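You operate a simulated robot arm through the tools that you are given. There is no shell and no other tool.

You run a simulated robot arm. Do the job below in one go: nothing can be reset, and whatever is moved stays where it is left.

JOB
Move the small pallet into the yellow bay with the pallet jack.
Fine: pump it clear before you free the brake; brake on again, then lower the forks.
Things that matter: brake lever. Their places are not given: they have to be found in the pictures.

The check looks at the end state, three seconds after you hand in, the way a careful person would. Anything else that was tipped, shoved, dropped, spilled or broken makes it a failure.

ROBOT AND FRAMES
A 7-joint arm with a three-finger gripper, fixed in place. Base frame: the origin is on the floor under the middle of its stand, x ahead of it, y to its left, z up. Readings come in mm, rad, newtons and seconds.
It reaches about 1342 mm from its shoulder. Its first joint turns from -2.897 to 2.897 rad. Payload 2.69 kg.
Tool frame: the origin (TCP) lies between the finger pads and is the grasp point; the fingertips stand 30 mm ahead of it; z points along the fingers, y is the line along which they close. The gripper opens to 128 mm; its body begins 117 mm behind the TCP.
Orientation is told as [roll, pitch, yaw] about the base's x, y, z axes, in that order, counted from this pose: with the fingers straight down and closing along the base's y, the tool's x points along the base's -x, its y along +y and its z along -z.

CONTROLS
- The arm moves only by the tool drive_tool. Its argument "increments" is a list of rows, each a list of 7 numbers: the closure, from 0 (fully open) to 1 (shut), then the shift along the tool's x, y, z in mm, then the turn, a rotation vector about the tool's x, y, z in rad. In form: [[jaw, x, y, z, rx, ry, rz], ...]. A call has 1 to 20 rows; each row is the pose to reach, as a shift and turn from the pose commanded when the call began, along the tool's axes at that moment. Rows are played at 5 a second. More than 50 mm and 0.15 rad between two rows, or a gripper value outside its range, and nothing of the call is played. A pose out of reach is approached as far as the arm can. The call stops where the force on the tool passes 60 N (or 10 N more than at its start, if that is more) or the arm is blocked; 0.2 s more then pass. The fingers move at their own pace (about 127 mm/s each) and stop on an object; they squeeze with about 28 N. The grip force told is the motor's: it shows also when the fingers shut on nothing. Time passes only in rows, and 0.2 s behind the last, so rows that repeat a pose let the fingers close. It gives the time, the measured TCP pose, the force on the tool (base axes), the opening and the grip force at its end, in the units of the frame above (readings bear some noise), with the torque about the TCP (base axes, N m) and any sound that the robot's microphone picked up, and new pictures: "pictures" is both (left out), scene, wrist or none.
- Cameras (640 x 400 px; columns grow to the right, rows downward): "scene" is fixed at [401, 499.5, 1759.2]; the picture's right is [-0.73, -0.69, 0.00], its down [-0.44, 0.47, -0.76] and it looks along [0.52, -0.55, -0.65] (base axes); focal length 314 px, centre (320, 200). "wrist" rides on the gripper at [58, 54, -131] in the tool frame; the picture's right is [-0.68, 0.74, 0.00], its down [-0.62, -0.57, -0.55] and it looks along [-0.40, -0.37, 0.84] (tool axes); focal length 234 px, centre (320, 200).
- raise_lower(by): moves the trunk up (or, below 0, down) by that many mm; the arm rides with it, the base frame stays. It gives what a move gives, with no picture.
- point_at(camera, pixels): for up to 12 pixels [column, row] of the newest picture of that camera ("zoom" is the newest enlarged one), the place [x, y, z] in the base frame of the surface seen there, good to about 3 mm. It takes no simulated time.
- close_up(camera, box): a new picture of the part [left, top, right, bottom] of that camera's present view, enlarged. It takes no simulated time.
- close_job(): hands the job in; it is judged then, once.

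Unless the task says otherwise, let go and move clear before handing in.

The tools are called after "Request:" as a command line: name --pt "numbers of a row" for each row, then --argument value for the rest, lists and objects as JSON in quotes. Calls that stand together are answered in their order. drive_tool: Moves the arm, as the interface text tells. Its arguments: {"type":"object","properties":{"increments":{"type":"array","items":{"type":"array","items":{"type":"number"}}},"pictures":{"type":"string","enum":["both","scene","wrist","none"]}},"required":["increments"]} The other tools are called the same way: raise_lower (by) moves the trunk up or down; point_at (camera, pixels) gives the place of the surface under pixels of a picture; close_up (camera, box) takes an enlarged picture of a part of a camera's view; close_job () hands the job in.

At the start:

```text
time: 0.0
tool_pos: [681.1, -120.5, 1492.9]
orientation: [0.0, 0.0, 0.002]
wrist_force: [-0.3, -0.2, -0.2]
torque: [0.0, 0.02, 0.0]
width: 127.9
grip_force: 0.0
trunk travel left (down, up): [-175.0, 175.0]
```

scene: 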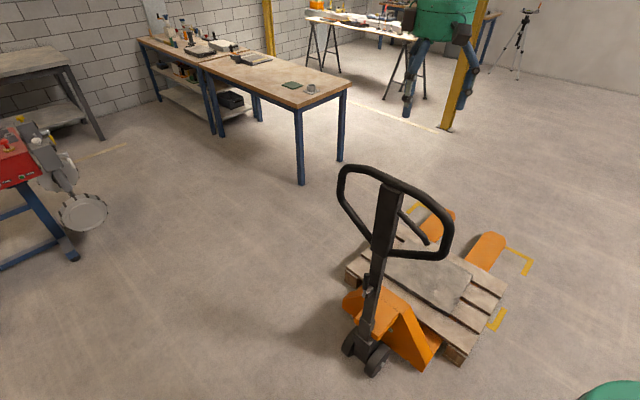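
wrist: 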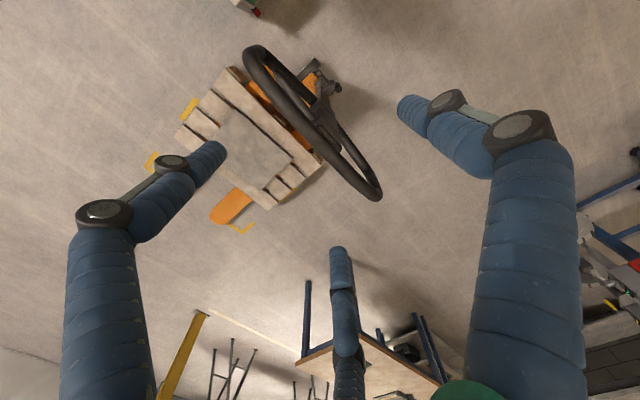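

The scene picture shows the pallet jack with its handle loop around (400,210), the pallet on the forks around (440,290), and yellow bay corners at (415,208), (525,262), (497,320). I'll take enlarged views to find the brake lever and the bay.

Request:
close_up --camera "scene" --box '[320, 150, 560, 390]'

Request:
close_up --camera "wrist" --box '[140, 20, 400, 260]'

Request:
point_at --camera "scene" --pixels '[[415, 208], [528, 262], [497, 322], [508, 250], [533, 258], [500, 308], [491, 330], [440, 205], [490, 240], [380, 370], [350, 350], [420, 350]]'

```text
1.67 times, centred on (440, 270) of scene
```

zoom: 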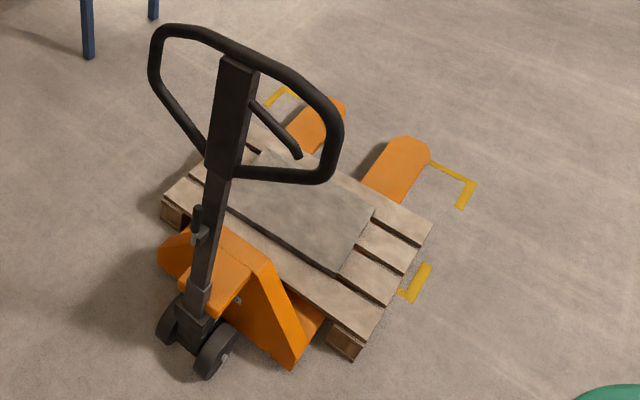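

```text
1.67 times, centred on (270, 140) of wrist
```

zoom: 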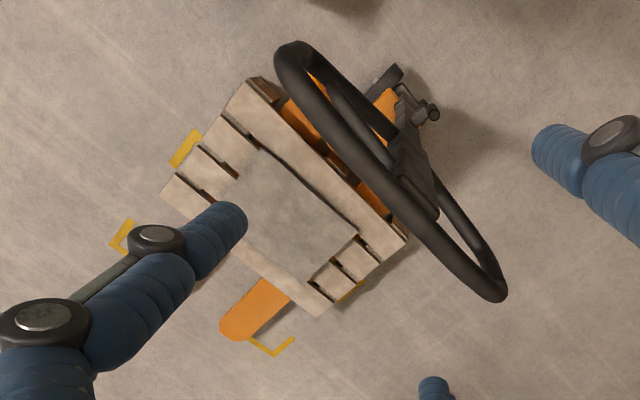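

```text
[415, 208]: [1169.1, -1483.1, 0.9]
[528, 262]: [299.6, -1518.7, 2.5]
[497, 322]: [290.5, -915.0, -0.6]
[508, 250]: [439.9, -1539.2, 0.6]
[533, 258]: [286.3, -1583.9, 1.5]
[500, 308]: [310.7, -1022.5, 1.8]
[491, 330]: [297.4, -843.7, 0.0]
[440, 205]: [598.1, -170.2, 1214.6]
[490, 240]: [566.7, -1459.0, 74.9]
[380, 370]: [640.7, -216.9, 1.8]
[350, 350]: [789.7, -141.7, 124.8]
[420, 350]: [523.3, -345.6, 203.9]
```

The jack points along -y, with the bay further out toward -y. I'll enlarge the handle head, the mast with the small knob, and the bay to measure them.

Request:
close_up --camera "scene" --box '[330, 155, 460, 270]'

Request:
close_up --camera "wrist" --box '[230, 30, 400, 210]'

Request:
close_up --camera "scene" --box '[335, 250, 455, 380]'

```text
3.48 times, centred on (395, 212) of scene
```

zoom: 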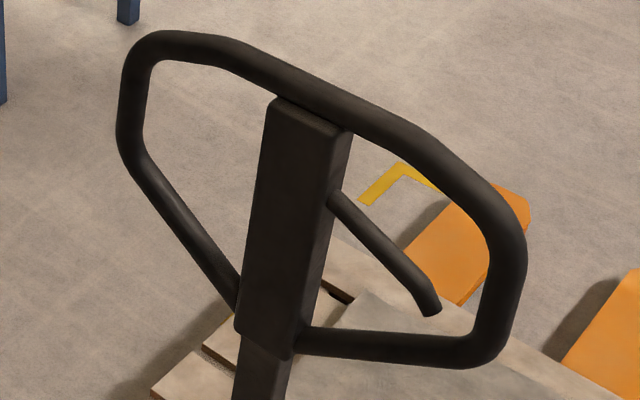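

```text
2.22 times, centred on (315, 120) of wrist
```

zoom: 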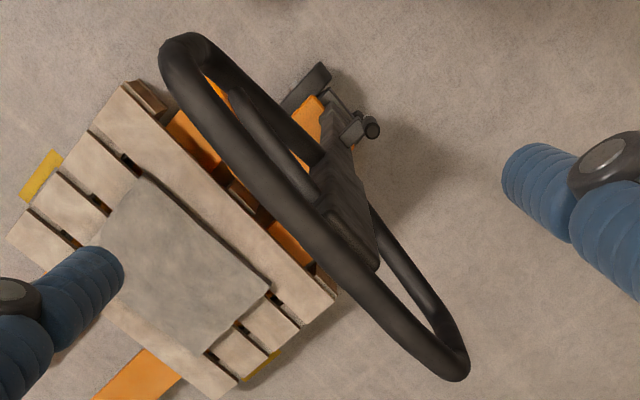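

```text
3.08 times, centred on (395, 315) of scene
```

zoom: 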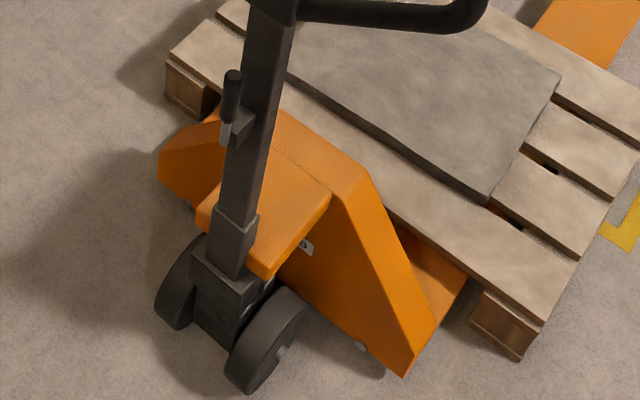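

The small black-gripped lever on the mast at zoom (230,95) looks like the brake lever; the arm inside the loop at scene (400,225) looks like the lowering lever. I'll measure these.

Request:
point_at --camera "zoom" --pixels '[[233, 72], [231, 85], [230, 100], [227, 118], [225, 135], [238, 125], [245, 115], [265, 100], [250, 180], [238, 230], [270, 10], [285, 40]]'

Request:
point_at --camera "zoom" --pixels '[[180, 80], [520, 350], [545, 320], [640, 110], [635, 185], [180, 50], [220, 10], [490, 198], [300, 95], [555, 80], [175, 285], [265, 345]]'

Request:
point_at --camera "scene" --pixels '[[349, 172], [342, 185], [372, 170], [395, 183], [425, 197], [448, 222], [450, 245], [430, 255], [400, 255], [370, 238], [350, 210], [388, 190]]'

Request:
point_at --camera "scene" --pixels '[[392, 212], [400, 211], [407, 218], [415, 228], [423, 238], [427, 243], [380, 215], [378, 240], [385, 250], [375, 260], [377, 280], [372, 300]]'

```text
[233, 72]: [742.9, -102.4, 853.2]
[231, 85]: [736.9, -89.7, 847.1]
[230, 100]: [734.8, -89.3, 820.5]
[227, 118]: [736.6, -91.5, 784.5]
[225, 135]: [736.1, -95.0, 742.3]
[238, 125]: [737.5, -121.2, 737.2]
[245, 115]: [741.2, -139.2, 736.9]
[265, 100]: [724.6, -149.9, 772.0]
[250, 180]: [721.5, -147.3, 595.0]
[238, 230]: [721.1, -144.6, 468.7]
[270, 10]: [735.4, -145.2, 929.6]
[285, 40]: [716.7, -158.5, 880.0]
```

```text
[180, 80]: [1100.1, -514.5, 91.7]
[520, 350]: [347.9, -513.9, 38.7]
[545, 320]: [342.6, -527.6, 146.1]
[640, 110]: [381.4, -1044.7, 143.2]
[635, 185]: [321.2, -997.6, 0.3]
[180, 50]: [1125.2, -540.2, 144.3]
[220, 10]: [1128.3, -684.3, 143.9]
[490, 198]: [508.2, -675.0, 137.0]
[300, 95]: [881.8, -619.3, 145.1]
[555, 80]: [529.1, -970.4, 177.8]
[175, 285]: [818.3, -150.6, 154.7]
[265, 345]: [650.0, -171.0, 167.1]
```

```text
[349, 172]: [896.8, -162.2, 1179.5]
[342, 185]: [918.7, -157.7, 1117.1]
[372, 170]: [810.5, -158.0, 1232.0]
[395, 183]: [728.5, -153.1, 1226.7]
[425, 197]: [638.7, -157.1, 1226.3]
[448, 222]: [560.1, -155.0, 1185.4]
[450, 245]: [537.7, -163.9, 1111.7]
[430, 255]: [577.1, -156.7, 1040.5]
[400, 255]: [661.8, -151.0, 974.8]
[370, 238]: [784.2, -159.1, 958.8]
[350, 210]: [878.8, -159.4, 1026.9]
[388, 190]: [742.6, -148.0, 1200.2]
```

```text
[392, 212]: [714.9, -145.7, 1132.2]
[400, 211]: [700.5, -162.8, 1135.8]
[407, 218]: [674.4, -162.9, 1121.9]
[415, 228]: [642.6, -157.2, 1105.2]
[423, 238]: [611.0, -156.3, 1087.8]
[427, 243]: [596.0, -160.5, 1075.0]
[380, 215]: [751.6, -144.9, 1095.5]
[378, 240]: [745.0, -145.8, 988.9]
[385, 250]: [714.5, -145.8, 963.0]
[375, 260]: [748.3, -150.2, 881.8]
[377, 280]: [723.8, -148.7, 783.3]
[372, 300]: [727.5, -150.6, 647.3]
```

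The mast is upright at x≈735, y≈-165 with the top bar at z≈1220, and the brake lever is at (736,-95,740–855). Next I'll measure the bay corners, the pallet's far edge and the mast's pivot.

Request:
close_up --camera "scene" --box '[390, 190, 550, 350]'

Request:
point_at --camera "scene" --pixels '[[366, 305], [367, 318], [363, 330], [366, 338], [358, 345], [378, 355], [372, 345], [385, 335], [395, 300], [360, 300], [430, 355], [372, 325]]'

```text
2.50 times, centred on (470, 270) of scene
```

zoom: 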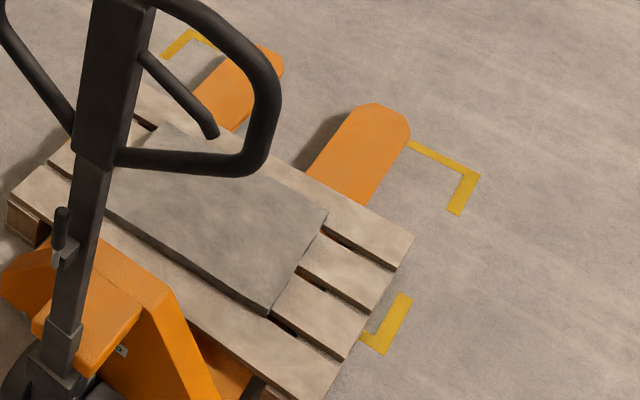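

```text
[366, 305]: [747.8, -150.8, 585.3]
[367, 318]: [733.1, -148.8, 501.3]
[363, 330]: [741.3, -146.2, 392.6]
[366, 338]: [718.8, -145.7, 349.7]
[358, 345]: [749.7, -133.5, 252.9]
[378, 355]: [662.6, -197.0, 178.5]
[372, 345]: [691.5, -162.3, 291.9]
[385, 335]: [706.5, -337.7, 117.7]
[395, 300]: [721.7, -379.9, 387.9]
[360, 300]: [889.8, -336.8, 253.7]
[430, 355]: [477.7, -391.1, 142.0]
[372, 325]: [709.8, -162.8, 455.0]
```

Request:
point_at --camera "zoom" --pixels '[[477, 173], [452, 211], [462, 214], [412, 143], [163, 52], [188, 30], [212, 46], [170, 58], [404, 293], [412, 298], [386, 353], [364, 341]]'

Request:
point_at --camera "zoom" --pixels '[[412, 235], [408, 240], [330, 195], [337, 388], [355, 355], [270, 310], [325, 213], [300, 270], [374, 104], [408, 130], [265, 47], [282, 70]]'

Request:
point_at --camera "wrist" --pixels '[[190, 105], [183, 118], [148, 162], [155, 155], [240, 228], [250, 225], [225, 72], [272, 206], [280, 205], [178, 135], [232, 150], [260, 150]]'

```text
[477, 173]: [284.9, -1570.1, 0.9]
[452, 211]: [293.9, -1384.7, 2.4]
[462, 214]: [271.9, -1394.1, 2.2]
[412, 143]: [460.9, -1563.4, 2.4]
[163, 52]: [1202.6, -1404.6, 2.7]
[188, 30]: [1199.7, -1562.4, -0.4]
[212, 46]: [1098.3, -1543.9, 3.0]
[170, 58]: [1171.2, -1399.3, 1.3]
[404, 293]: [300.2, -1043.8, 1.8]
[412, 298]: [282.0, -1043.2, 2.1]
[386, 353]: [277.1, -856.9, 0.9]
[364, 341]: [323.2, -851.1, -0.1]
```

```text
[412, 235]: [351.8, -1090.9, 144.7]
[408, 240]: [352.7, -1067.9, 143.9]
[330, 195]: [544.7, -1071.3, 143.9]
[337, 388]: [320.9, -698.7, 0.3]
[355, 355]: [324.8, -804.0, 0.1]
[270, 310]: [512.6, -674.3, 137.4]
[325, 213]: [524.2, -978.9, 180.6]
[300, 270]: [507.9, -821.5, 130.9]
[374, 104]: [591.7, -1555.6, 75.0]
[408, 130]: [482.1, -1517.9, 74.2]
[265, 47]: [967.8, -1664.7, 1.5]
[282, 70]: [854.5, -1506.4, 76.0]
```

```text
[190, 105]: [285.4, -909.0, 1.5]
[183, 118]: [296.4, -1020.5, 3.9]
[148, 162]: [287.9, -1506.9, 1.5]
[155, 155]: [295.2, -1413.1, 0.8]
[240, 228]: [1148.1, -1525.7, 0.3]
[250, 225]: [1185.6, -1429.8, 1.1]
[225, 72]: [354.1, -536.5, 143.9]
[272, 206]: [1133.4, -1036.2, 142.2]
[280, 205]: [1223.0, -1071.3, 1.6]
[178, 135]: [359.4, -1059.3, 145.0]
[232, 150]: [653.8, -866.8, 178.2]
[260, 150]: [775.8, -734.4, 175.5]
```

The bay's lines run about x 272–1203 and y -1575 to -850, and the pallet covers x≈345–1130, y≈-522 to -1095, so it needs a straight push of about -404 mm in y. First I'll move the open gripper over the top bar, beside the mast at x≈655, and look again.

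Request:
drive_tool --pt "0 5 -10 33 0 0 0" --pt "0 10 -20 66 0 0 0" --pt "0 16 -29 98 0 0 0" --pt "0 21 -39 130 0 0 0" --pt "0 26 -48.5 163 0 0 0" --pt "0 26 -48.5 163 0 0 0"

```text
time: 1.4
tool_pos: [654.4, -167.2, 1327.9]
orientation: [0.0, 0.0, 0.001]
wrist_force: [0.0, -0.1, 0.5]
torque: [0.04, 0.05, -0.01]
width: 128.1
grip_force: 0.1
trunk travel left (down, up): [-175.0, 175.0]
```

scene: 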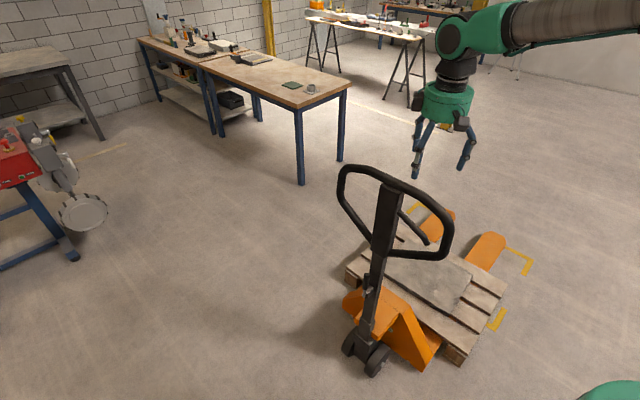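
wrist: 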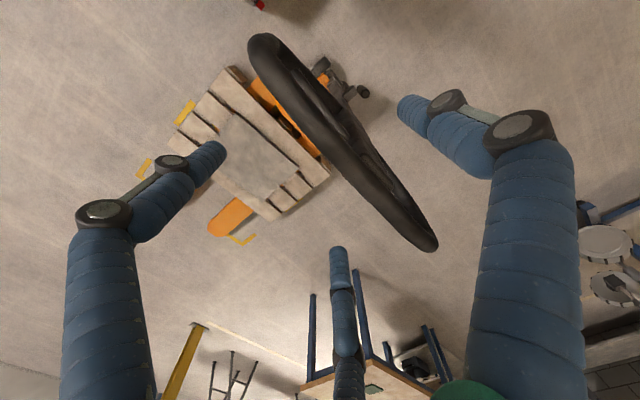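

The open gripper is above the bar at z=1328 and the bar crosses the wrist picture around (320,125). I'll measure the bar's exact y before going down.

Request:
point_at --camera "wrist" --pixels '[[312, 112], [320, 112], [320, 125], [330, 125], [330, 140], [340, 140], [310, 130], [300, 95], [300, 110], [360, 170], [325, 160], [350, 135]]'

Request:
close_up --camera "wrist" --box '[240, 20, 460, 260]'

```text
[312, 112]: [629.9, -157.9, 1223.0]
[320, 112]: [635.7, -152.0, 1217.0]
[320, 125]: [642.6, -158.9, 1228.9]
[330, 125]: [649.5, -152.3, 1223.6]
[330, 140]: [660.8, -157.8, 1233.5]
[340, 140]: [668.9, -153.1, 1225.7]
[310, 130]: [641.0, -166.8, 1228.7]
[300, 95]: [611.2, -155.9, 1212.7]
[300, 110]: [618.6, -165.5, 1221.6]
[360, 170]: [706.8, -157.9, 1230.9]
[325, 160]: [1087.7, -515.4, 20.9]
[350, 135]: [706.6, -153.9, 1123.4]
```

```text
1.67 times, centred on (350, 140) of wrist
```

zoom: 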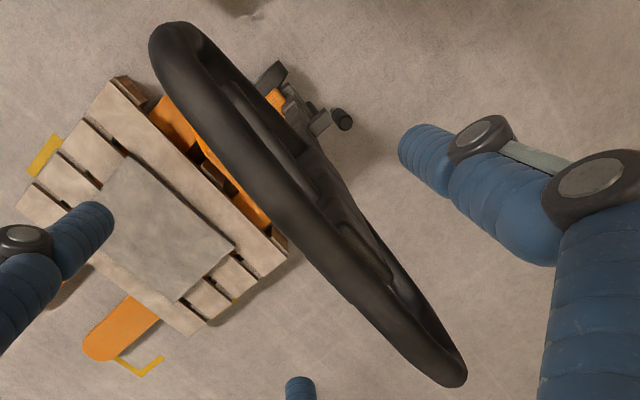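

The bar's centre at x≈655 is about y=-164, z≈1219. I'll go straight down and close on it.

Request:
drive_tool --pt "0 0 1 30 0 0 0" --pt "0 0 2 60 0 0 0" --pt "0 0 3 85 0 0 0" --pt "0 0 3 107 0 0 0" --pt "0 0 3 107 0 0 0"

```text
time: 2.6
tool_pos: [653.6, -167.3, 1223.8]
orientation: [0.0, 0.001, 0.0]
wrist_force: [0.3, -0.7, -1.0]
torque: [0.0, 0.03, 0.02]
width: 128.0
grip_force: 0.0
trunk travel left (down, up): [-175.0, 175.0]
```

scene: 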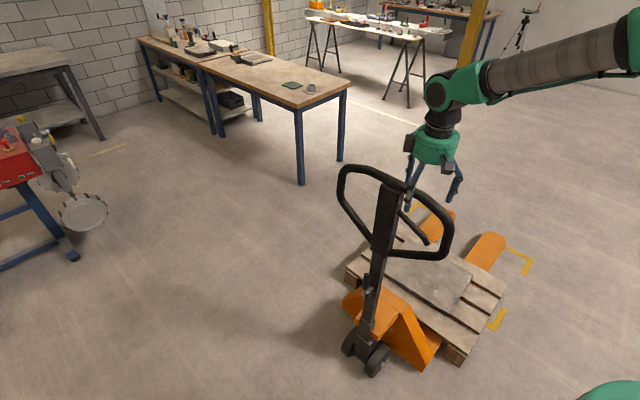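
wrist: 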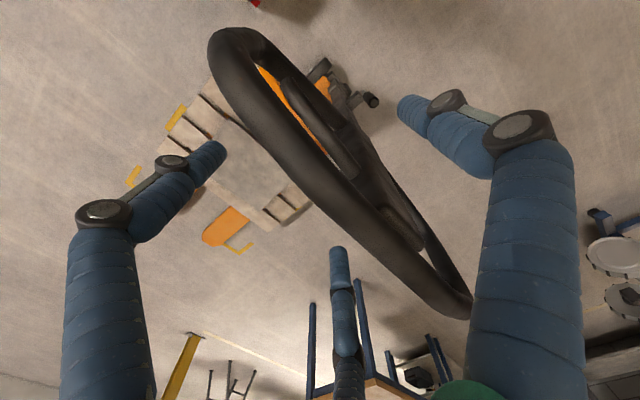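

The tool is at bar height; I want to check that the fingers straddle the bar before closing, so I'll enlarge the scene around (425,185).

Request:
close_up --camera "scene" --box '[370, 110, 500, 230]'

Request:
point_at --camera "wrist" --pixels '[[320, 170], [330, 180], [310, 180], [320, 190], [300, 160], [340, 195], [350, 180], [410, 100], [215, 150], [338, 255]]'

```text
3.33 times, centred on (435, 170) of scene
```

zoom: 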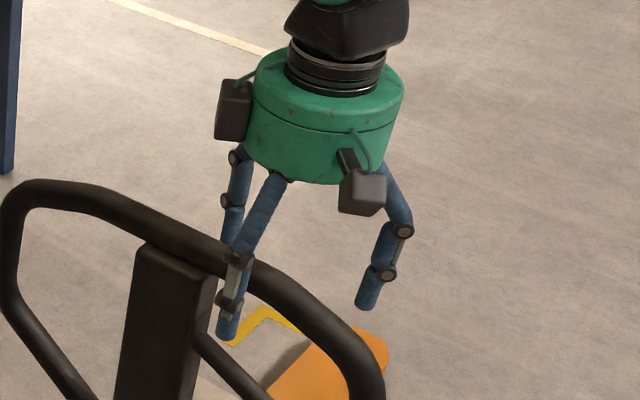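

```text
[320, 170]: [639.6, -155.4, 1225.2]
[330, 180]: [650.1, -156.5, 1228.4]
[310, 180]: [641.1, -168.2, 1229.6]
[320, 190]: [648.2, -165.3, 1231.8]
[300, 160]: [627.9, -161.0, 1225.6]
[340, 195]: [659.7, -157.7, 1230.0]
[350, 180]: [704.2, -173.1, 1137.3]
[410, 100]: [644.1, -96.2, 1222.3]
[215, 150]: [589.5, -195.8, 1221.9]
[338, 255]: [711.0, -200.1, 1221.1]
```

The front finger is at y≈-96 and the two rear fingers at y≈-198, so the bar at y≈-164 lies between them. I'll lower 4 mm and close on it.

Request:
drive_tool --pt "0.3 0 3 4 0 0 0" --pt "0.6 0 3 5 0 0 0" --pt "1 0 3 5 0 0 0" --pt "1 0 3 5 0 0 0" --pt "1 0 3 5 0 0 0"

```text
time: 3.8
tool_pos: [653.1, -167.3, 1219.7]
orientation: [0.0, 0.001, 0.001]
wrist_force: [-11.0, -11.2, 0.1]
torque: [-0.3, 0.25, 0.48]
width: 40.3
grip_force: 44.9
trunk travel left (down, up): [-175.0, 175.0]
```

scene: 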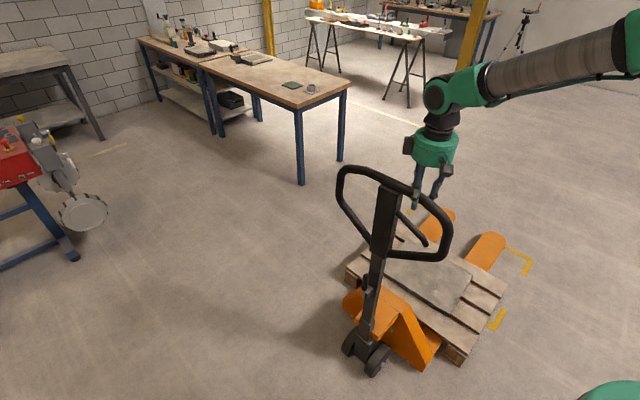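
wrist: 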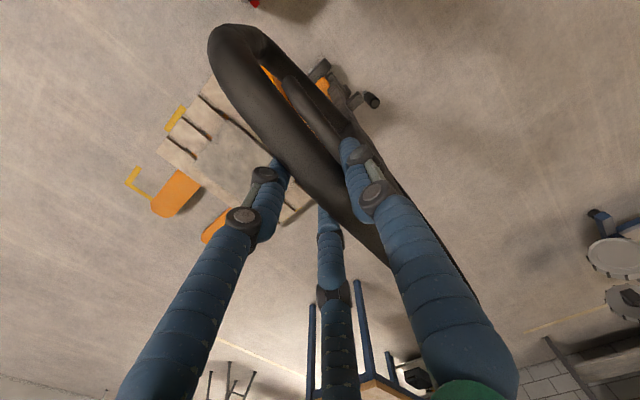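

The gripper holds the bar (opening 40 mm). I'll try a small pull toward +y along an arc about a pivot near z≈250, turning the tool with the handle, and watch the force.

Request:
drive_tool --pt "1 0 12 0 0.0125 0 0" --pt "1 0 24 0.3 0.025 0 0" --pt "1 0 36 0.7 0.0375 0 0" --pt "1 0 48.5 1.2 0.05 0 0" --pt "1 0 48.5 1.2 0.05 0 0"

```text
time: 5.0
tool_pos: [652.6, -114.0, 1217.6]
orientation: [-0.048, 0.002, -0.001]
wrist_force: [-20.9, -11.1, -4.2]
torque: [-0.23, 0.9, 0.78]
width: 40.2
grip_force: 44.9
trunk travel left (down, up): [-175.0, 175.0]
```

scene: 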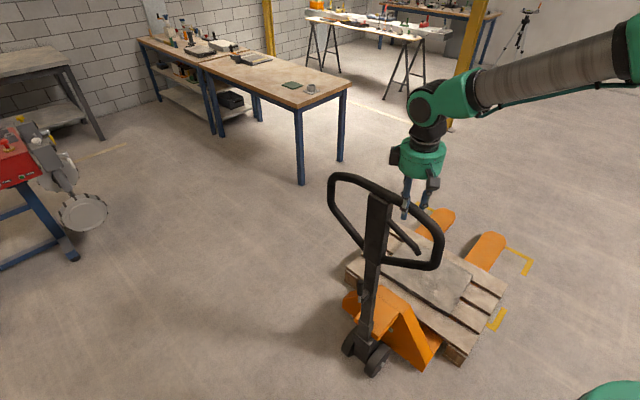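
wrist: 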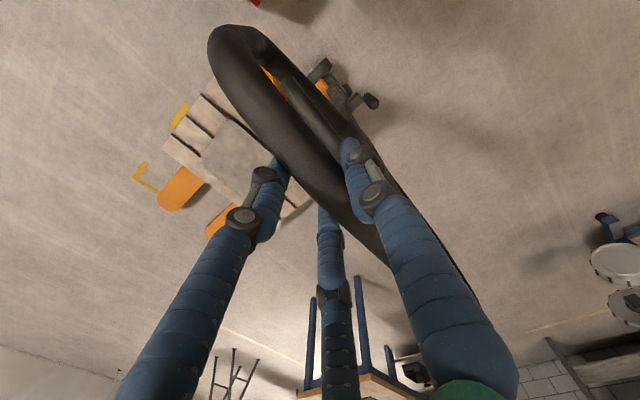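

The handle tilts with about 11 N resistance, but the x force grew to -21 N. I'll check whether the handle is yawing by measuring points along the bar.

Request:
point_at --camera "scene" --pixels '[[335, 180], [350, 176], [365, 180], [380, 187], [395, 194], [425, 210], [436, 225], [437, 255], [420, 267], [400, 263], [378, 220], [366, 300]]'

Request:
close_up --camera "scene" --box '[320, 130, 480, 380]'

```text
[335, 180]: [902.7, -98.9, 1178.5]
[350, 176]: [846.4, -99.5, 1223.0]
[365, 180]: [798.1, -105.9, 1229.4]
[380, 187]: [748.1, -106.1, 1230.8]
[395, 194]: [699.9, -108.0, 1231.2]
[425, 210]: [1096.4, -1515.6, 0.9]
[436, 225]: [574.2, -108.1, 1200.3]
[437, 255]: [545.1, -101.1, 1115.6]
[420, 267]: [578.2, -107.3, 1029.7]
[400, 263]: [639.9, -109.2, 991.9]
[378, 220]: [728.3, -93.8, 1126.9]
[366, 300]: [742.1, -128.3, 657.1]
```

```text
1.60 times, centred on (400, 255) of scene
```

zoom: 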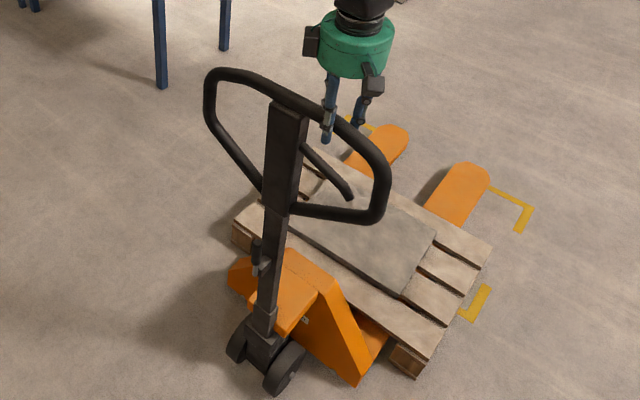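

The handle is only tilting (bar y is equal along its length), with the pivot at roughly z≈300. I'll continue the pull to a bigger tilt with a small x relief.

Request:
drive_tool --pt "1 1 28.3 0.4 0.03 0 0" --pt "1 2 56.7 1.7 0.06 0 0" --pt "1 3 84.9 3.8 0.09 0 0" --pt "1 3 113.1 6.8 0.12 0 0" --pt "1 3 141.2 10.6 0.15 0 0" --pt "1 3 169.2 15.3 0.18 0 0" --pt "1 3 197 20.8 0.21 0 0" --pt "1 3 224.6 27.1 0.24 0 0" --pt "1 3 252.1 34.3 0.27 0 0" --pt "1 3 279.3 42.2 0.3 0 0"

```text
time: 7.2
tool_pos: [654.2, 161.9, 1158.6]
orientation: [-0.349, 0.003, 0.0]
wrist_force: [1.9, -19.0, -28.5]
torque: [-0.47, 0.95, 0.76]
width: 40.0
grip_force: 44.8
trunk travel left (down, up): [-175.0, 175.0]
```

scene: 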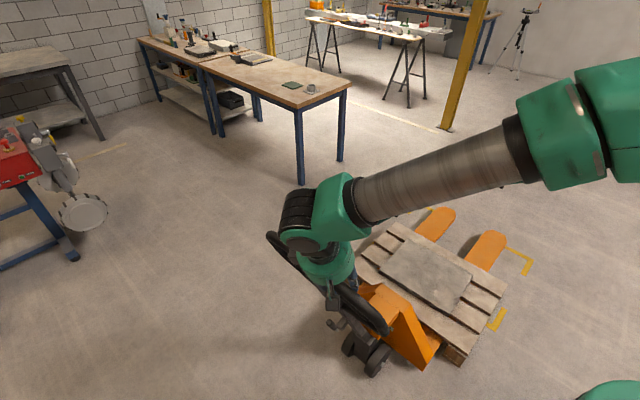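
wrist: 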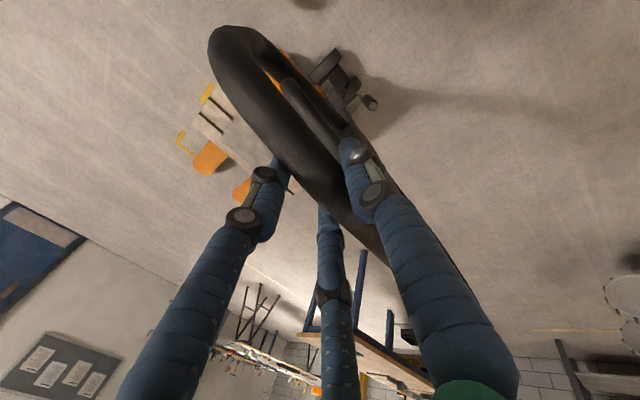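

Tilt is 0.35 rad with mostly radial load (about 33 N outward), so the pivot is a bit higher than I assumed. I'll check whether the forks and pallet have moved in height.

Request:
point_at --camera "scene" --pixels '[[430, 215], [438, 215], [485, 245], [490, 240], [400, 240], [420, 270], [445, 275], [480, 300], [495, 290], [470, 320], [400, 290], [440, 345]]'

Request:
close_up --camera "scene" --box '[320, 200, 520, 380]'

```text
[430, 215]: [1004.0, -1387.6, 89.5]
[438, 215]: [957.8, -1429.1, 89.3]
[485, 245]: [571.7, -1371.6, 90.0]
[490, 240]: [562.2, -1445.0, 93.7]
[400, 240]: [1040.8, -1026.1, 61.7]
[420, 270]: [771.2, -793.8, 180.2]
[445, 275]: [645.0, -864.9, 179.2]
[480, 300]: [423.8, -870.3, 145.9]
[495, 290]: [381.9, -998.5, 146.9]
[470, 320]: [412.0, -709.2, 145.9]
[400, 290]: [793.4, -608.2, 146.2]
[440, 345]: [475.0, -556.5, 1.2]
```

```text
2.22 times, centred on (420, 290) of scene
```

zoom: 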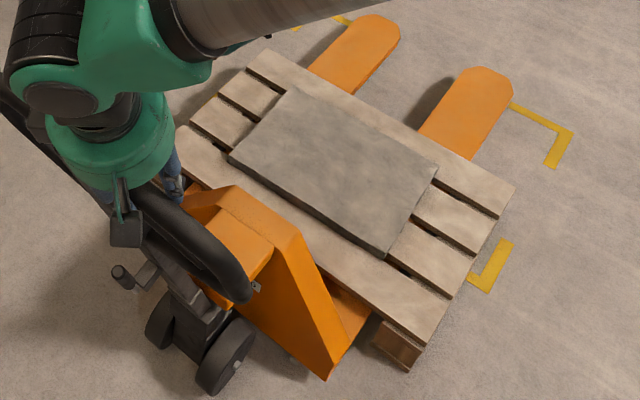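

Forks went from z≈75 to ≈90 while the pallet deck is still at ≈145, so the pull stroke lifts about 15 mm per 0.35 rad. I'll measure the mast's line to pin down the pivot.

Request:
point_at --camera "zoom" --pixels '[[150, 245], [165, 260], [180, 278], [195, 293], [205, 305], [200, 325], [122, 275], [135, 283], [240, 285], [225, 255], [190, 225], [180, 310]]'

```text
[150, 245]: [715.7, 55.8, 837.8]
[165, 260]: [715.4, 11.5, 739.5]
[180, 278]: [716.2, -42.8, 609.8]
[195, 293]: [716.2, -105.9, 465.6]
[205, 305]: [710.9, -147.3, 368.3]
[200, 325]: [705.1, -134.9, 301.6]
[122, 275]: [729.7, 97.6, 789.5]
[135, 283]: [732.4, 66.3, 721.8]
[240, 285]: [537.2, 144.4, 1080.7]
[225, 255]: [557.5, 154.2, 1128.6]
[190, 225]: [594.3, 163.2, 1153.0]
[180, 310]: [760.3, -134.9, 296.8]
```

The mast's side points give a tilt of about 0.40 rad and a pivot near z≈384 (radius ≈835). I'll pull further to 0.65 rad along the corrected arc.

Request:
drive_tool --pt "1 0 22 6 0.025 0 0" --pt "1 0 43.1 10.5 0.05 0 0" --pt "1 0 84.5 15.8 0.1 0 0" --pt "1 0 125.6 23 0.15 0 0" --pt "1 0 166.4 32.3 0.2 0 0" --pt "1 0 206.5 43.7 0.25 0 0"

```text
time: 8.1
tool_pos: [652.3, 240.1, 1123.6]
orientation: [-0.445, -0.015, 0.002]
wrist_force: [-14.1, -2.5, 14.9]
torque: [0.17, 0.55, 0.74]
width: 41.3
grip_force: 44.5
trunk travel left (down, up): [-175.0, 175.0]
stopped in row 4: the force on the tool passed its limit at 61 N (the readings are from after the stop); the commanded pose is now the measured one
```

scene: 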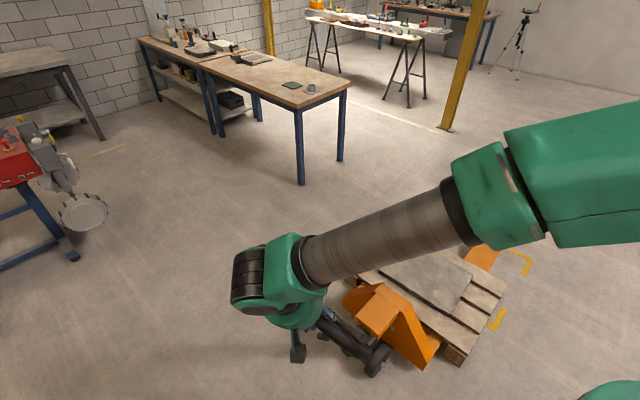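
wrist: 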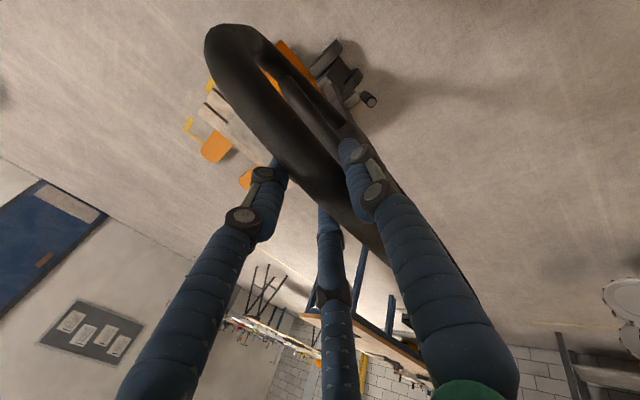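

The pull stopped at about θ≈0.5 with 61 N, maybe the handle's end stop or load on the pallet. I'll check the fork and pallet heights and the mast line.

Request:
point_at --camera "scene" --pixels '[[485, 250], [490, 262], [420, 270], [445, 285], [480, 300], [495, 290], [470, 320], [470, 270], [480, 245], [455, 355], [400, 320], [380, 300]]'

Request:
close_up --camera "scene" --box '[280, 240, 520, 390]'

```text
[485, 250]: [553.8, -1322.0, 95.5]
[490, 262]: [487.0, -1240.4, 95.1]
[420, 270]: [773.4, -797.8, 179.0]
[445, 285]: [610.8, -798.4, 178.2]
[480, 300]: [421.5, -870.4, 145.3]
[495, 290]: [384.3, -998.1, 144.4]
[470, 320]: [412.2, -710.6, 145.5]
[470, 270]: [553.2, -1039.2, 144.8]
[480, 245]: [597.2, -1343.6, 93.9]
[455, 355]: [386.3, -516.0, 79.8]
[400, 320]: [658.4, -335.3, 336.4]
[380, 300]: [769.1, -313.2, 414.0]
```

```text
2.67 times, centred on (400, 315) of scene
```

zoom: 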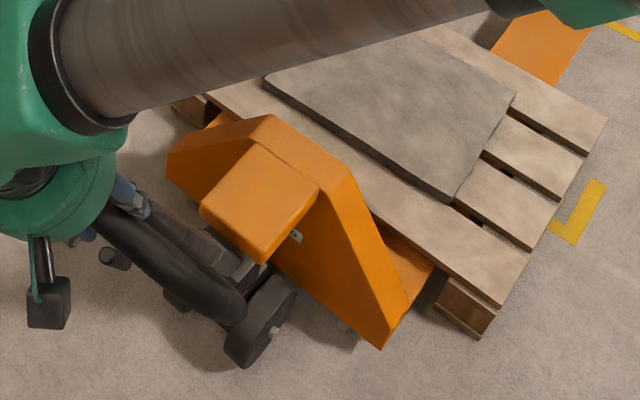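

Forks are at 95 mm, the pallet is still on the floor, and the stop came from a radius error: the measured points fit a pivot at z≈324 with radius ≈895. I'll continue the pull along that arc.

Request:
drive_tool --pt "1 0 14.5 1 0.015 0 0" --pt "1 0 28.7 2.1 0.03 0 0" --pt "1 0 46.5 3.3 0.05 0 0" --pt "1 0 64.4 4.7 0.07 0 0" --pt "1 0 82.1 6.6 0.09 0 0" --pt "1 0 99.9 8.8 0.11 0 0" --pt "1 0 117.6 11.4 0.13 0 0" --pt "1 0 135.3 14.4 0.15 0 0" --pt "1 0 152.9 17.7 0.17 0 0" --pt "1 0 170.4 21.3 0.19 0 0"

```text
time: 10.3
tool_pos: [654.0, 389.6, 1026.6]
orientation: [-0.639, -0.016, 0.004]
wrist_force: [-18.9, 10.5, 20.7]
torque: [-0.23, 1.58, 0.46]
width: 41.8
grip_force: 45.4
trunk travel left (down, up): [-175.0, 175.0]
```

scene: 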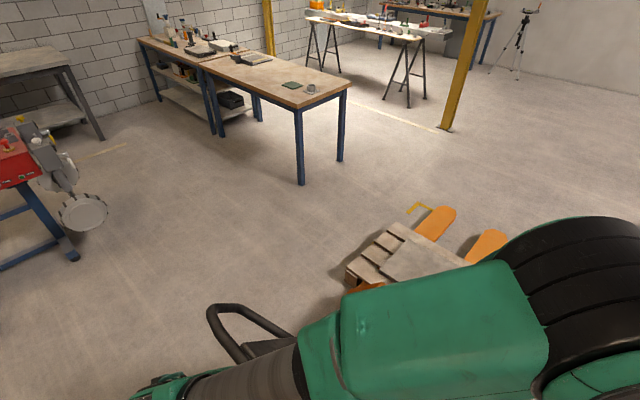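
wrist: 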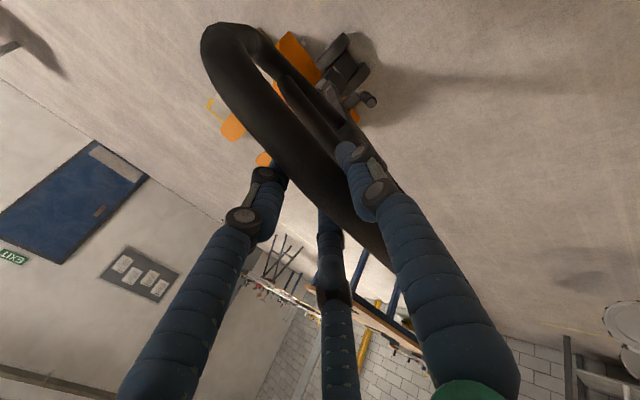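

The stroke completed at θ≈0.64 with only a small outward force, so radius ≈905 fits better. I'll check the fork height and then push the handle back.

Request:
point_at --camera "scene" --pixels '[[435, 220], [445, 215], [428, 228], [485, 240], [410, 250], [390, 250], [375, 275], [360, 270], [440, 265], [370, 286]]'

Request:
close_up --camera "scene" --box '[330, 190, 530, 320]'

```text
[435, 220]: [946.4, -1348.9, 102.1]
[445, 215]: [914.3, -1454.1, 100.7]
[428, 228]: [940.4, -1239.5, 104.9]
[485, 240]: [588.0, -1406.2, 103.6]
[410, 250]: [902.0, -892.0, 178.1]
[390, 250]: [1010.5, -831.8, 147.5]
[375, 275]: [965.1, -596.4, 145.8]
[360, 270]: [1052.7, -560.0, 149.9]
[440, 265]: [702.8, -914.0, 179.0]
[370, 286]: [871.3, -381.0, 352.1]
```

```text
3.08 times, centred on (430, 255) of scene
```

zoom: 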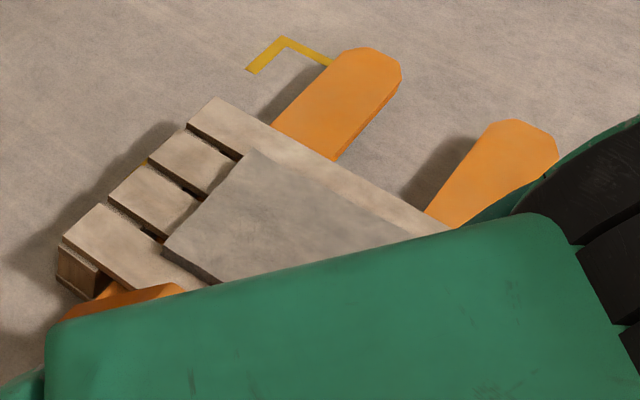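

Forks are at ≈103 mm, about 43 mm per rad of pull. I'll push the handle back to near vertical along the R≈905 arc for the next stroke.

Request:
drive_tool --pt "1 0 -32.9 -1.4 -0.036 0 0" --pt "1 0 -64.6 -1.2 -0.071 0 0" --pt "1 0 -96.2 1 -0.106 0 0" --pt "1 0 -127.7 4.4 -0.141 0 0" --pt "1 0 -159 8.9 -0.176 0 0" --pt "1 0 -190.2 14.5 -0.211 0 0" --pt "1 0 -221.2 21.2 -0.246 0 0" --pt "1 0 -251.9 29 -0.281 0 0" --pt "1 0 -282.3 37.8 -0.316 0 0" --pt "1 0 -312.4 47.7 -0.351 0 0" --pt "1 0 -342.1 58.6 -0.386 0 0" --pt "1 0 -371.4 70.6 -0.421 0 0" --pt "1 0 -400.3 83.6 -0.456 0 0" --pt "1 0 -428.8 97.6 -0.491 0 0" --pt "1 0 -456.6 112.5 -0.526 0 0" --pt "1 0 -484 128.5 -0.561 0 0" --pt "1 0 -510.8 145.4 -0.596 0 0"

```text
time: 13.9
tool_pos: [654.3, -111.2, 1213.6]
orientation: [-0.042, -0.015, 0.004]
wrist_force: [10.8, -15.0, -15.9]
torque: [-0.6, -1.64, 0.32]
width: 40.1
grip_force: 45.0
trunk travel left (down, up): [-175.0, 175.0]
```

scene: 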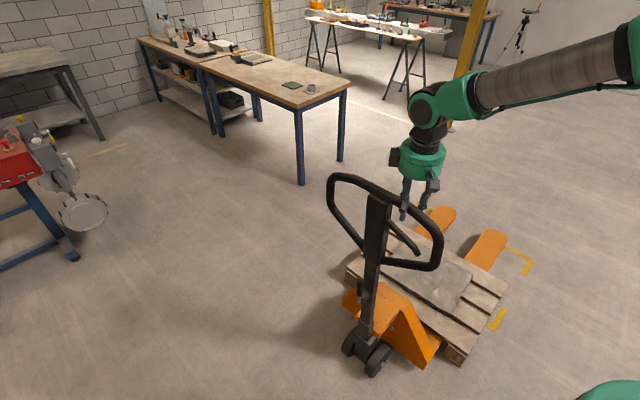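
wrist: 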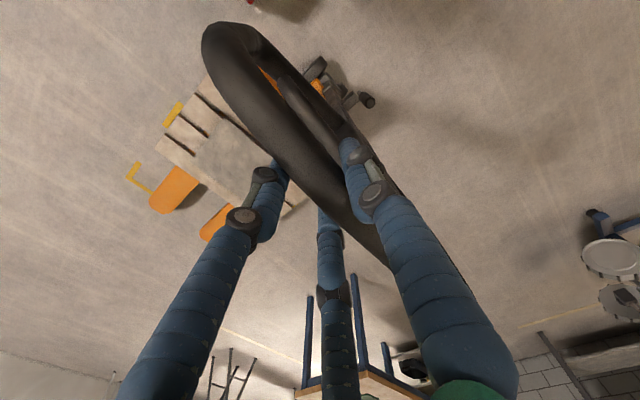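

The handle is back near vertical. I'll check that the forks held their height.

Request:
point_at --camera "scene" --pixels '[[435, 218], [490, 240], [485, 250], [420, 275], [480, 300], [495, 290], [470, 320], [365, 180], [395, 195], [378, 220], [366, 295], [463, 345]]'

```text
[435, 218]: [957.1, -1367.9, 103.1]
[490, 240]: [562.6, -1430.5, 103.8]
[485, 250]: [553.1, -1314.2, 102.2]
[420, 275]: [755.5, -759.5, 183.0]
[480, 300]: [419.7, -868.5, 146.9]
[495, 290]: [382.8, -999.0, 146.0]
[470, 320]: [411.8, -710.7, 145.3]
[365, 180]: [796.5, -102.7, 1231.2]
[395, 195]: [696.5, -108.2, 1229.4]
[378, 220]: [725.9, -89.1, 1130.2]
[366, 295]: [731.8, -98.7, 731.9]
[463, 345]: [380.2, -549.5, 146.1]
```

Forks held at ≈103 mm on the return. Now the second pull stroke to about 0.65 rad.

Request:
drive_tool --pt "1 0 30.7 1.5 0.035 0 0" --pt "1 0 62.3 3.6 0.07 0 0" --pt "1 0 93.8 6.8 0.105 0 0" --pt "1 0 125.2 11 0.14 0 0" --pt "1 0 156.4 16.4 0.175 0 0" --pt "1 0 187.4 22.8 0.21 0 0" --pt "1 0 218.2 30.3 0.245 0 0" --pt "1 0 248.6 39 0.28 0 0" --pt "1 0 278.8 48.7 0.315 0 0" --pt "1 0 308.5 59.5 0.35 0 0" --pt "1 0 337.9 71.3 0.385 0 0" --pt "1 0 366.9 84.2 0.42 0 0" --pt "1 0 395.4 98 0.455 0 0" --pt "1 0 423.3 112.8 0.49 0 0" --pt "1 0 450.8 128.7 0.525 0 0" --pt "1 0 477.7 145.4 0.56 0 0" --pt "1 0 504 163.1 0.595 0 0"

```text
time: 17.5
tool_pos: [654.9, 388.5, 1029.4]
orientation: [-0.637, -0.014, 0.005]
wrist_force: [-16.0, -4.9, 3.3]
torque: [-0.62, 1.42, 0.69]
width: 40.6
grip_force: 45.1
trunk travel left (down, up): [-175.0, 175.0]
```

scene: 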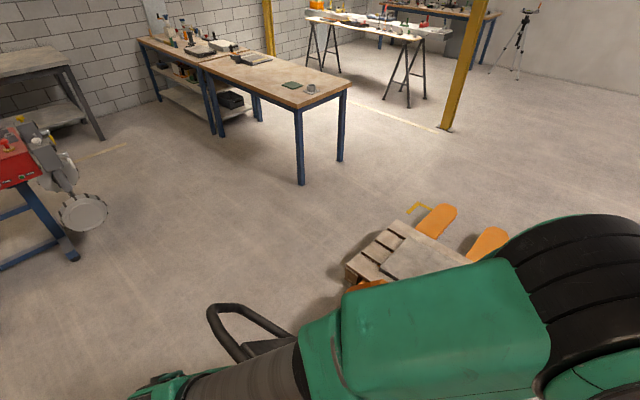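
wrist: 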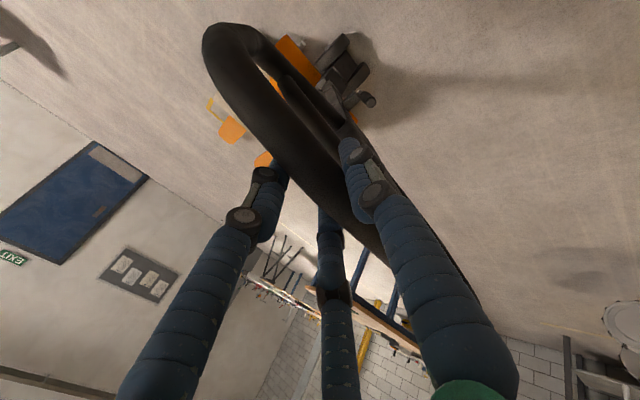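

Request:
point_at --camera "scene" --pixels '[[435, 220], [445, 215], [428, 228], [485, 240], [410, 250], [390, 250], [375, 275], [360, 265], [440, 265], [395, 232]]'

Request:
close_up --camera "scene" --box '[330, 190, 530, 320]'

```text
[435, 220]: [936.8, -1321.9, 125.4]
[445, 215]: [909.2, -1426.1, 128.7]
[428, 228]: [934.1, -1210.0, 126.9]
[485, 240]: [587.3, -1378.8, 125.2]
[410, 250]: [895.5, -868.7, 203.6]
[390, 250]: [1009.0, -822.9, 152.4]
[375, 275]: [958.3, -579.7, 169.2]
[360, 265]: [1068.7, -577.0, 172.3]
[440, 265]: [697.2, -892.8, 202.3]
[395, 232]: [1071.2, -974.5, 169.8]
```

```text
3.08 times, centred on (430, 255) of scene
```

zoom: 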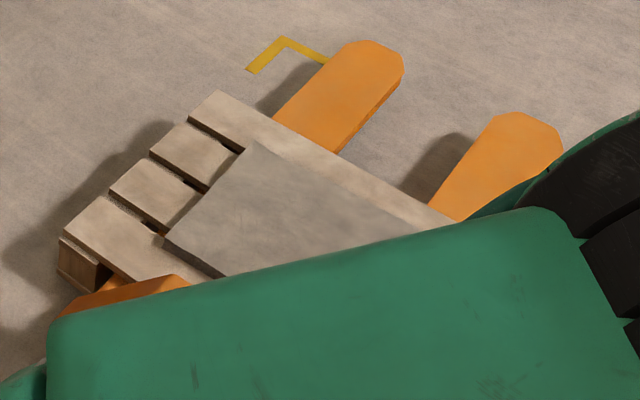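

Forks are at ≈127 mm and the pallet deck rose from 145 to 170, so it is about 24 mm clear. I'll push the handle back and do one more stroke for margin.

Request:
drive_tool --pt "1 0 -31.7 0.1 -0.035 0 0" --pt "1 0 -63.4 1.3 -0.07 0 0" --pt "1 0 -95 3.5 -0.105 0 0" --pt "1 0 -126.4 6.9 -0.14 0 0" --pt "1 0 -157.8 11.4 -0.175 0 0" --pt "1 0 -189 17 -0.21 0 0" --pt "1 0 -219.9 23.7 -0.245 0 0" --pt "1 0 -250.6 31.5 -0.28 0 0" --pt "1 0 -281.1 40.3 -0.315 0 0" --pt "1 0 -311.1 50.2 -0.35 0 0" --pt "1 0 -340.9 61.1 -0.385 0 0" --pt "1 0 -370.2 73.1 -0.42 0 0" --pt "1 0 -399.1 86.1 -0.455 0 0" --pt "1 0 -427.5 100.1 -0.49 0 0" --pt "1 0 -455.4 115.1 -0.525 0 0" --pt "1 0 -482.8 131 -0.56 0 0" --pt "1 0 -509.6 147.9 -0.595 0 0" --pictures "scene"

```text
time: 21.1
tool_pos: [653.8, -112.0, 1215.7]
orientation: [-0.04, -0.016, 0.002]
wrist_force: [2.7, -14.8, 8.0]
torque: [-0.46, 0.87, 0.19]
width: 40.1
grip_force: 45.1
trunk travel left (down, up): [-175.0, 175.0]
```

scene: 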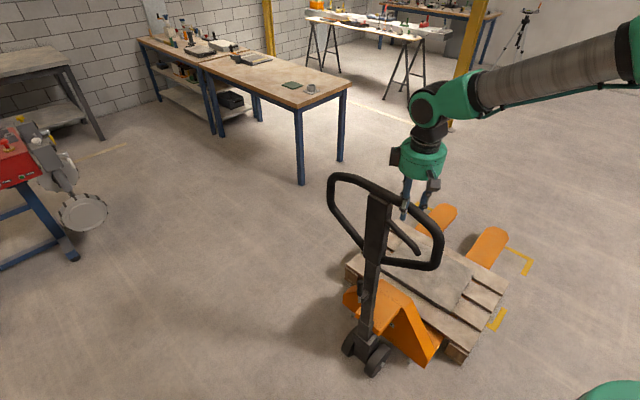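

The handle is back at near vertical with low forces. I'll do a shorter third pull (to about 0.45 rad) for extra clearance.

Request:
drive_tool --pt "1 0 30.7 1 0.035 0 0" --pt "1 0 62.3 3.2 0.07 0 0" --pt "1 0 93.8 6.4 0.105 0 0" --pt "1 0 125.2 10.7 0.14 0 0" --pt "1 0 156.4 16.2 0.175 0 0" --pt "1 0 187.4 22.7 0.21 0 0" --pt "1 0 218.2 30.3 0.245 0 0" --pt "1 0 248.6 39 0.28 0 0" --pt "1 0 278.8 48.7 0.315 0 0" --pt "1 0 308.5 59.5 0.35 0 0" --pt "1 0 337.9 71.3 0.385 0 0" --pt "1 0 366.9 84.2 0.42 0 0" --pictures "scene"

```text
time: 23.7
tool_pos: [653.7, 254.4, 1114.3]
orientation: [-0.46, -0.013, 0.003]
wrist_force: [-1.9, 6.5, 27.4]
torque: [-0.45, 1.51, 0.82]
width: 40.3
grip_force: 45.1
trunk travel left (down, up): [-175.0, 175.0]
```

scene: 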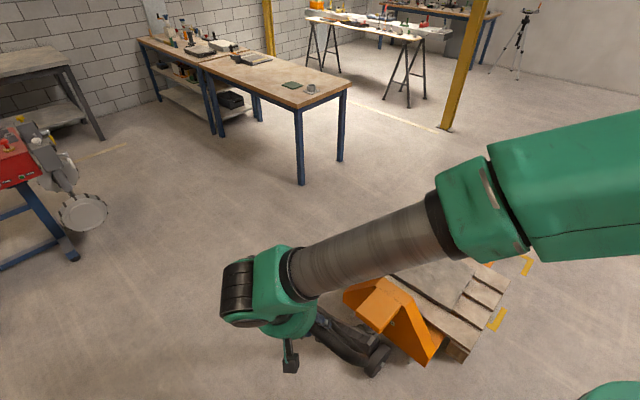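

Now I'll return the handle to vertical, then check the clearance.

Request:
drive_tool --pt "1 0 -31.7 -1.2 -0.035 0 0" --pt "1 0 -63.4 0 -0.07 0 0" --pt "1 0 -95 2.3 -0.105 0 0" --pt "1 0 -126.4 5.7 -0.14 0 0" --pt "1 0 -157.8 10.4 -0.175 0 0" --pt "1 0 -189 16 -0.21 0 0" --pt "1 0 -219.9 23 -0.245 0 0" --pt "1 0 -250.6 31 -0.28 0 0" --pt "1 0 -281.1 40 -0.315 0 0" --pt "1 0 -311.1 50 -0.35 0 0" --pt "1 0 -340.9 61 -0.385 0 0" --pt "1 0 -370.2 73 -0.42 0 0" --pt "1 0 -399.1 86 -0.455 0 0" --pt "1 0 -411 92 -0.459 0 0"

```text
time: 26.7
tool_pos: [654.2, -159.1, 1216.4]
orientation: [-0.001, -0.014, 0.002]
wrist_force: [-24.2, -11.8, 14.0]
torque: [-0.01, -0.32, 0.1]
width: 40.4
grip_force: 44.9
trunk travel left (down, up): [-175.0, 175.0]
```

scene: 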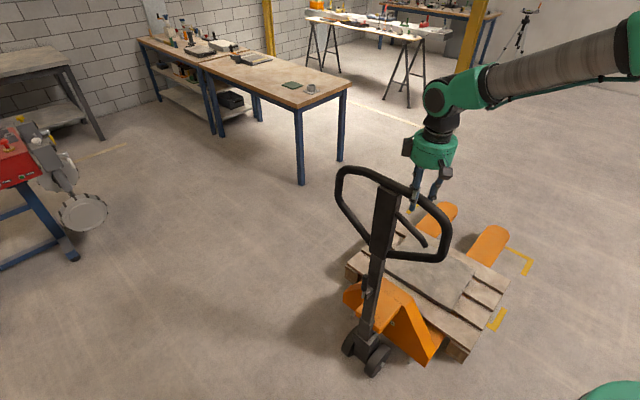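
wrist: 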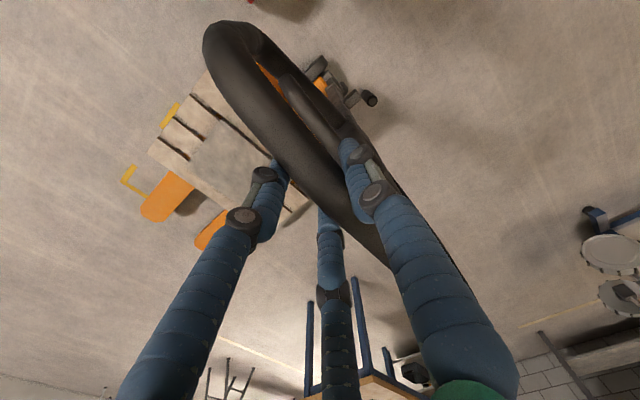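

Request:
point_at --camera "scene" --pixels '[[438, 215], [490, 240], [485, 250], [420, 275], [480, 300], [495, 290], [470, 320], [463, 340], [395, 240], [405, 300], [459, 356], [350, 275]]'

Request:
close_up --camera "scene" --box '[330, 250, 520, 380]'

```text
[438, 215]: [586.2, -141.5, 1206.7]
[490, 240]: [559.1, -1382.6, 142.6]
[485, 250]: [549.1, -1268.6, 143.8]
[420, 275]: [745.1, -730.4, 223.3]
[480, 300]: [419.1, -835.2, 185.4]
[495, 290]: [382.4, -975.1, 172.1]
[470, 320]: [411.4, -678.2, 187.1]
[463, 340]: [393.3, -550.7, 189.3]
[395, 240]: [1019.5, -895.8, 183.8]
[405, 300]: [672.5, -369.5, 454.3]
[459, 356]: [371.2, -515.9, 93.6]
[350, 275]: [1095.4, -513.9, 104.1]
```

```text
3.08 times, centred on (425, 315) of scene
```

zoom: 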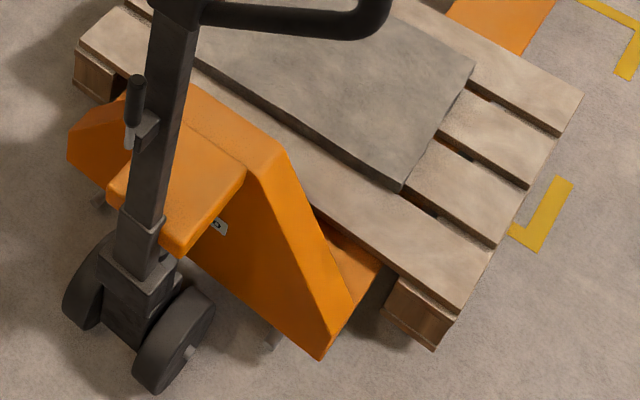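

The pallet deck is now at z≈187, about 42 mm clear, and the handle is vertical. I'll look closely at the brake lever near scene (366,283) to see how it pivots.

Request:
close_up --camera "scene" --box '[345, 265, 393, 305]'

Request:
close_up --camera "wrist" --box '[300, 40, 400, 130]'

```text
10.00 times, centred on (369, 285) of scene
```

zoom: 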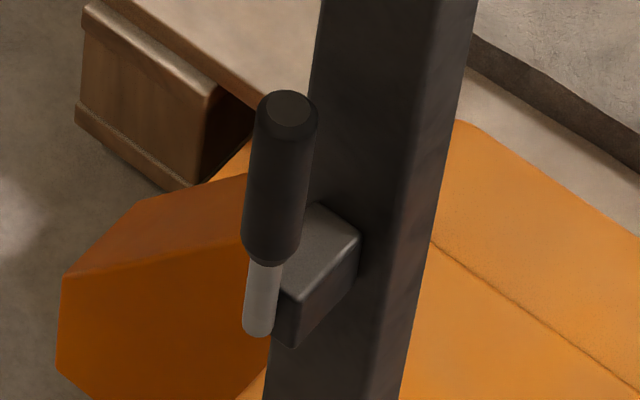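

```text
4.44 times, centred on (350, 85) of wrist
```

zoom: 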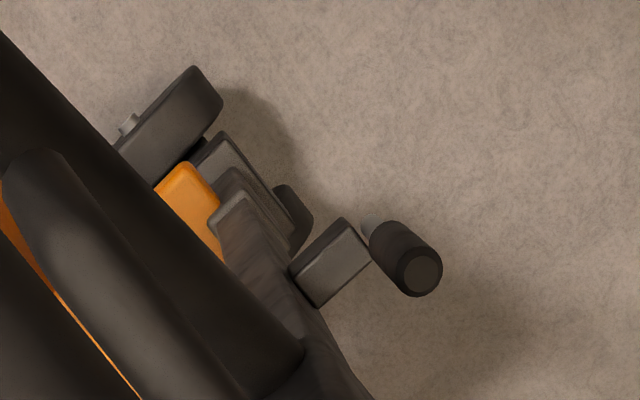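

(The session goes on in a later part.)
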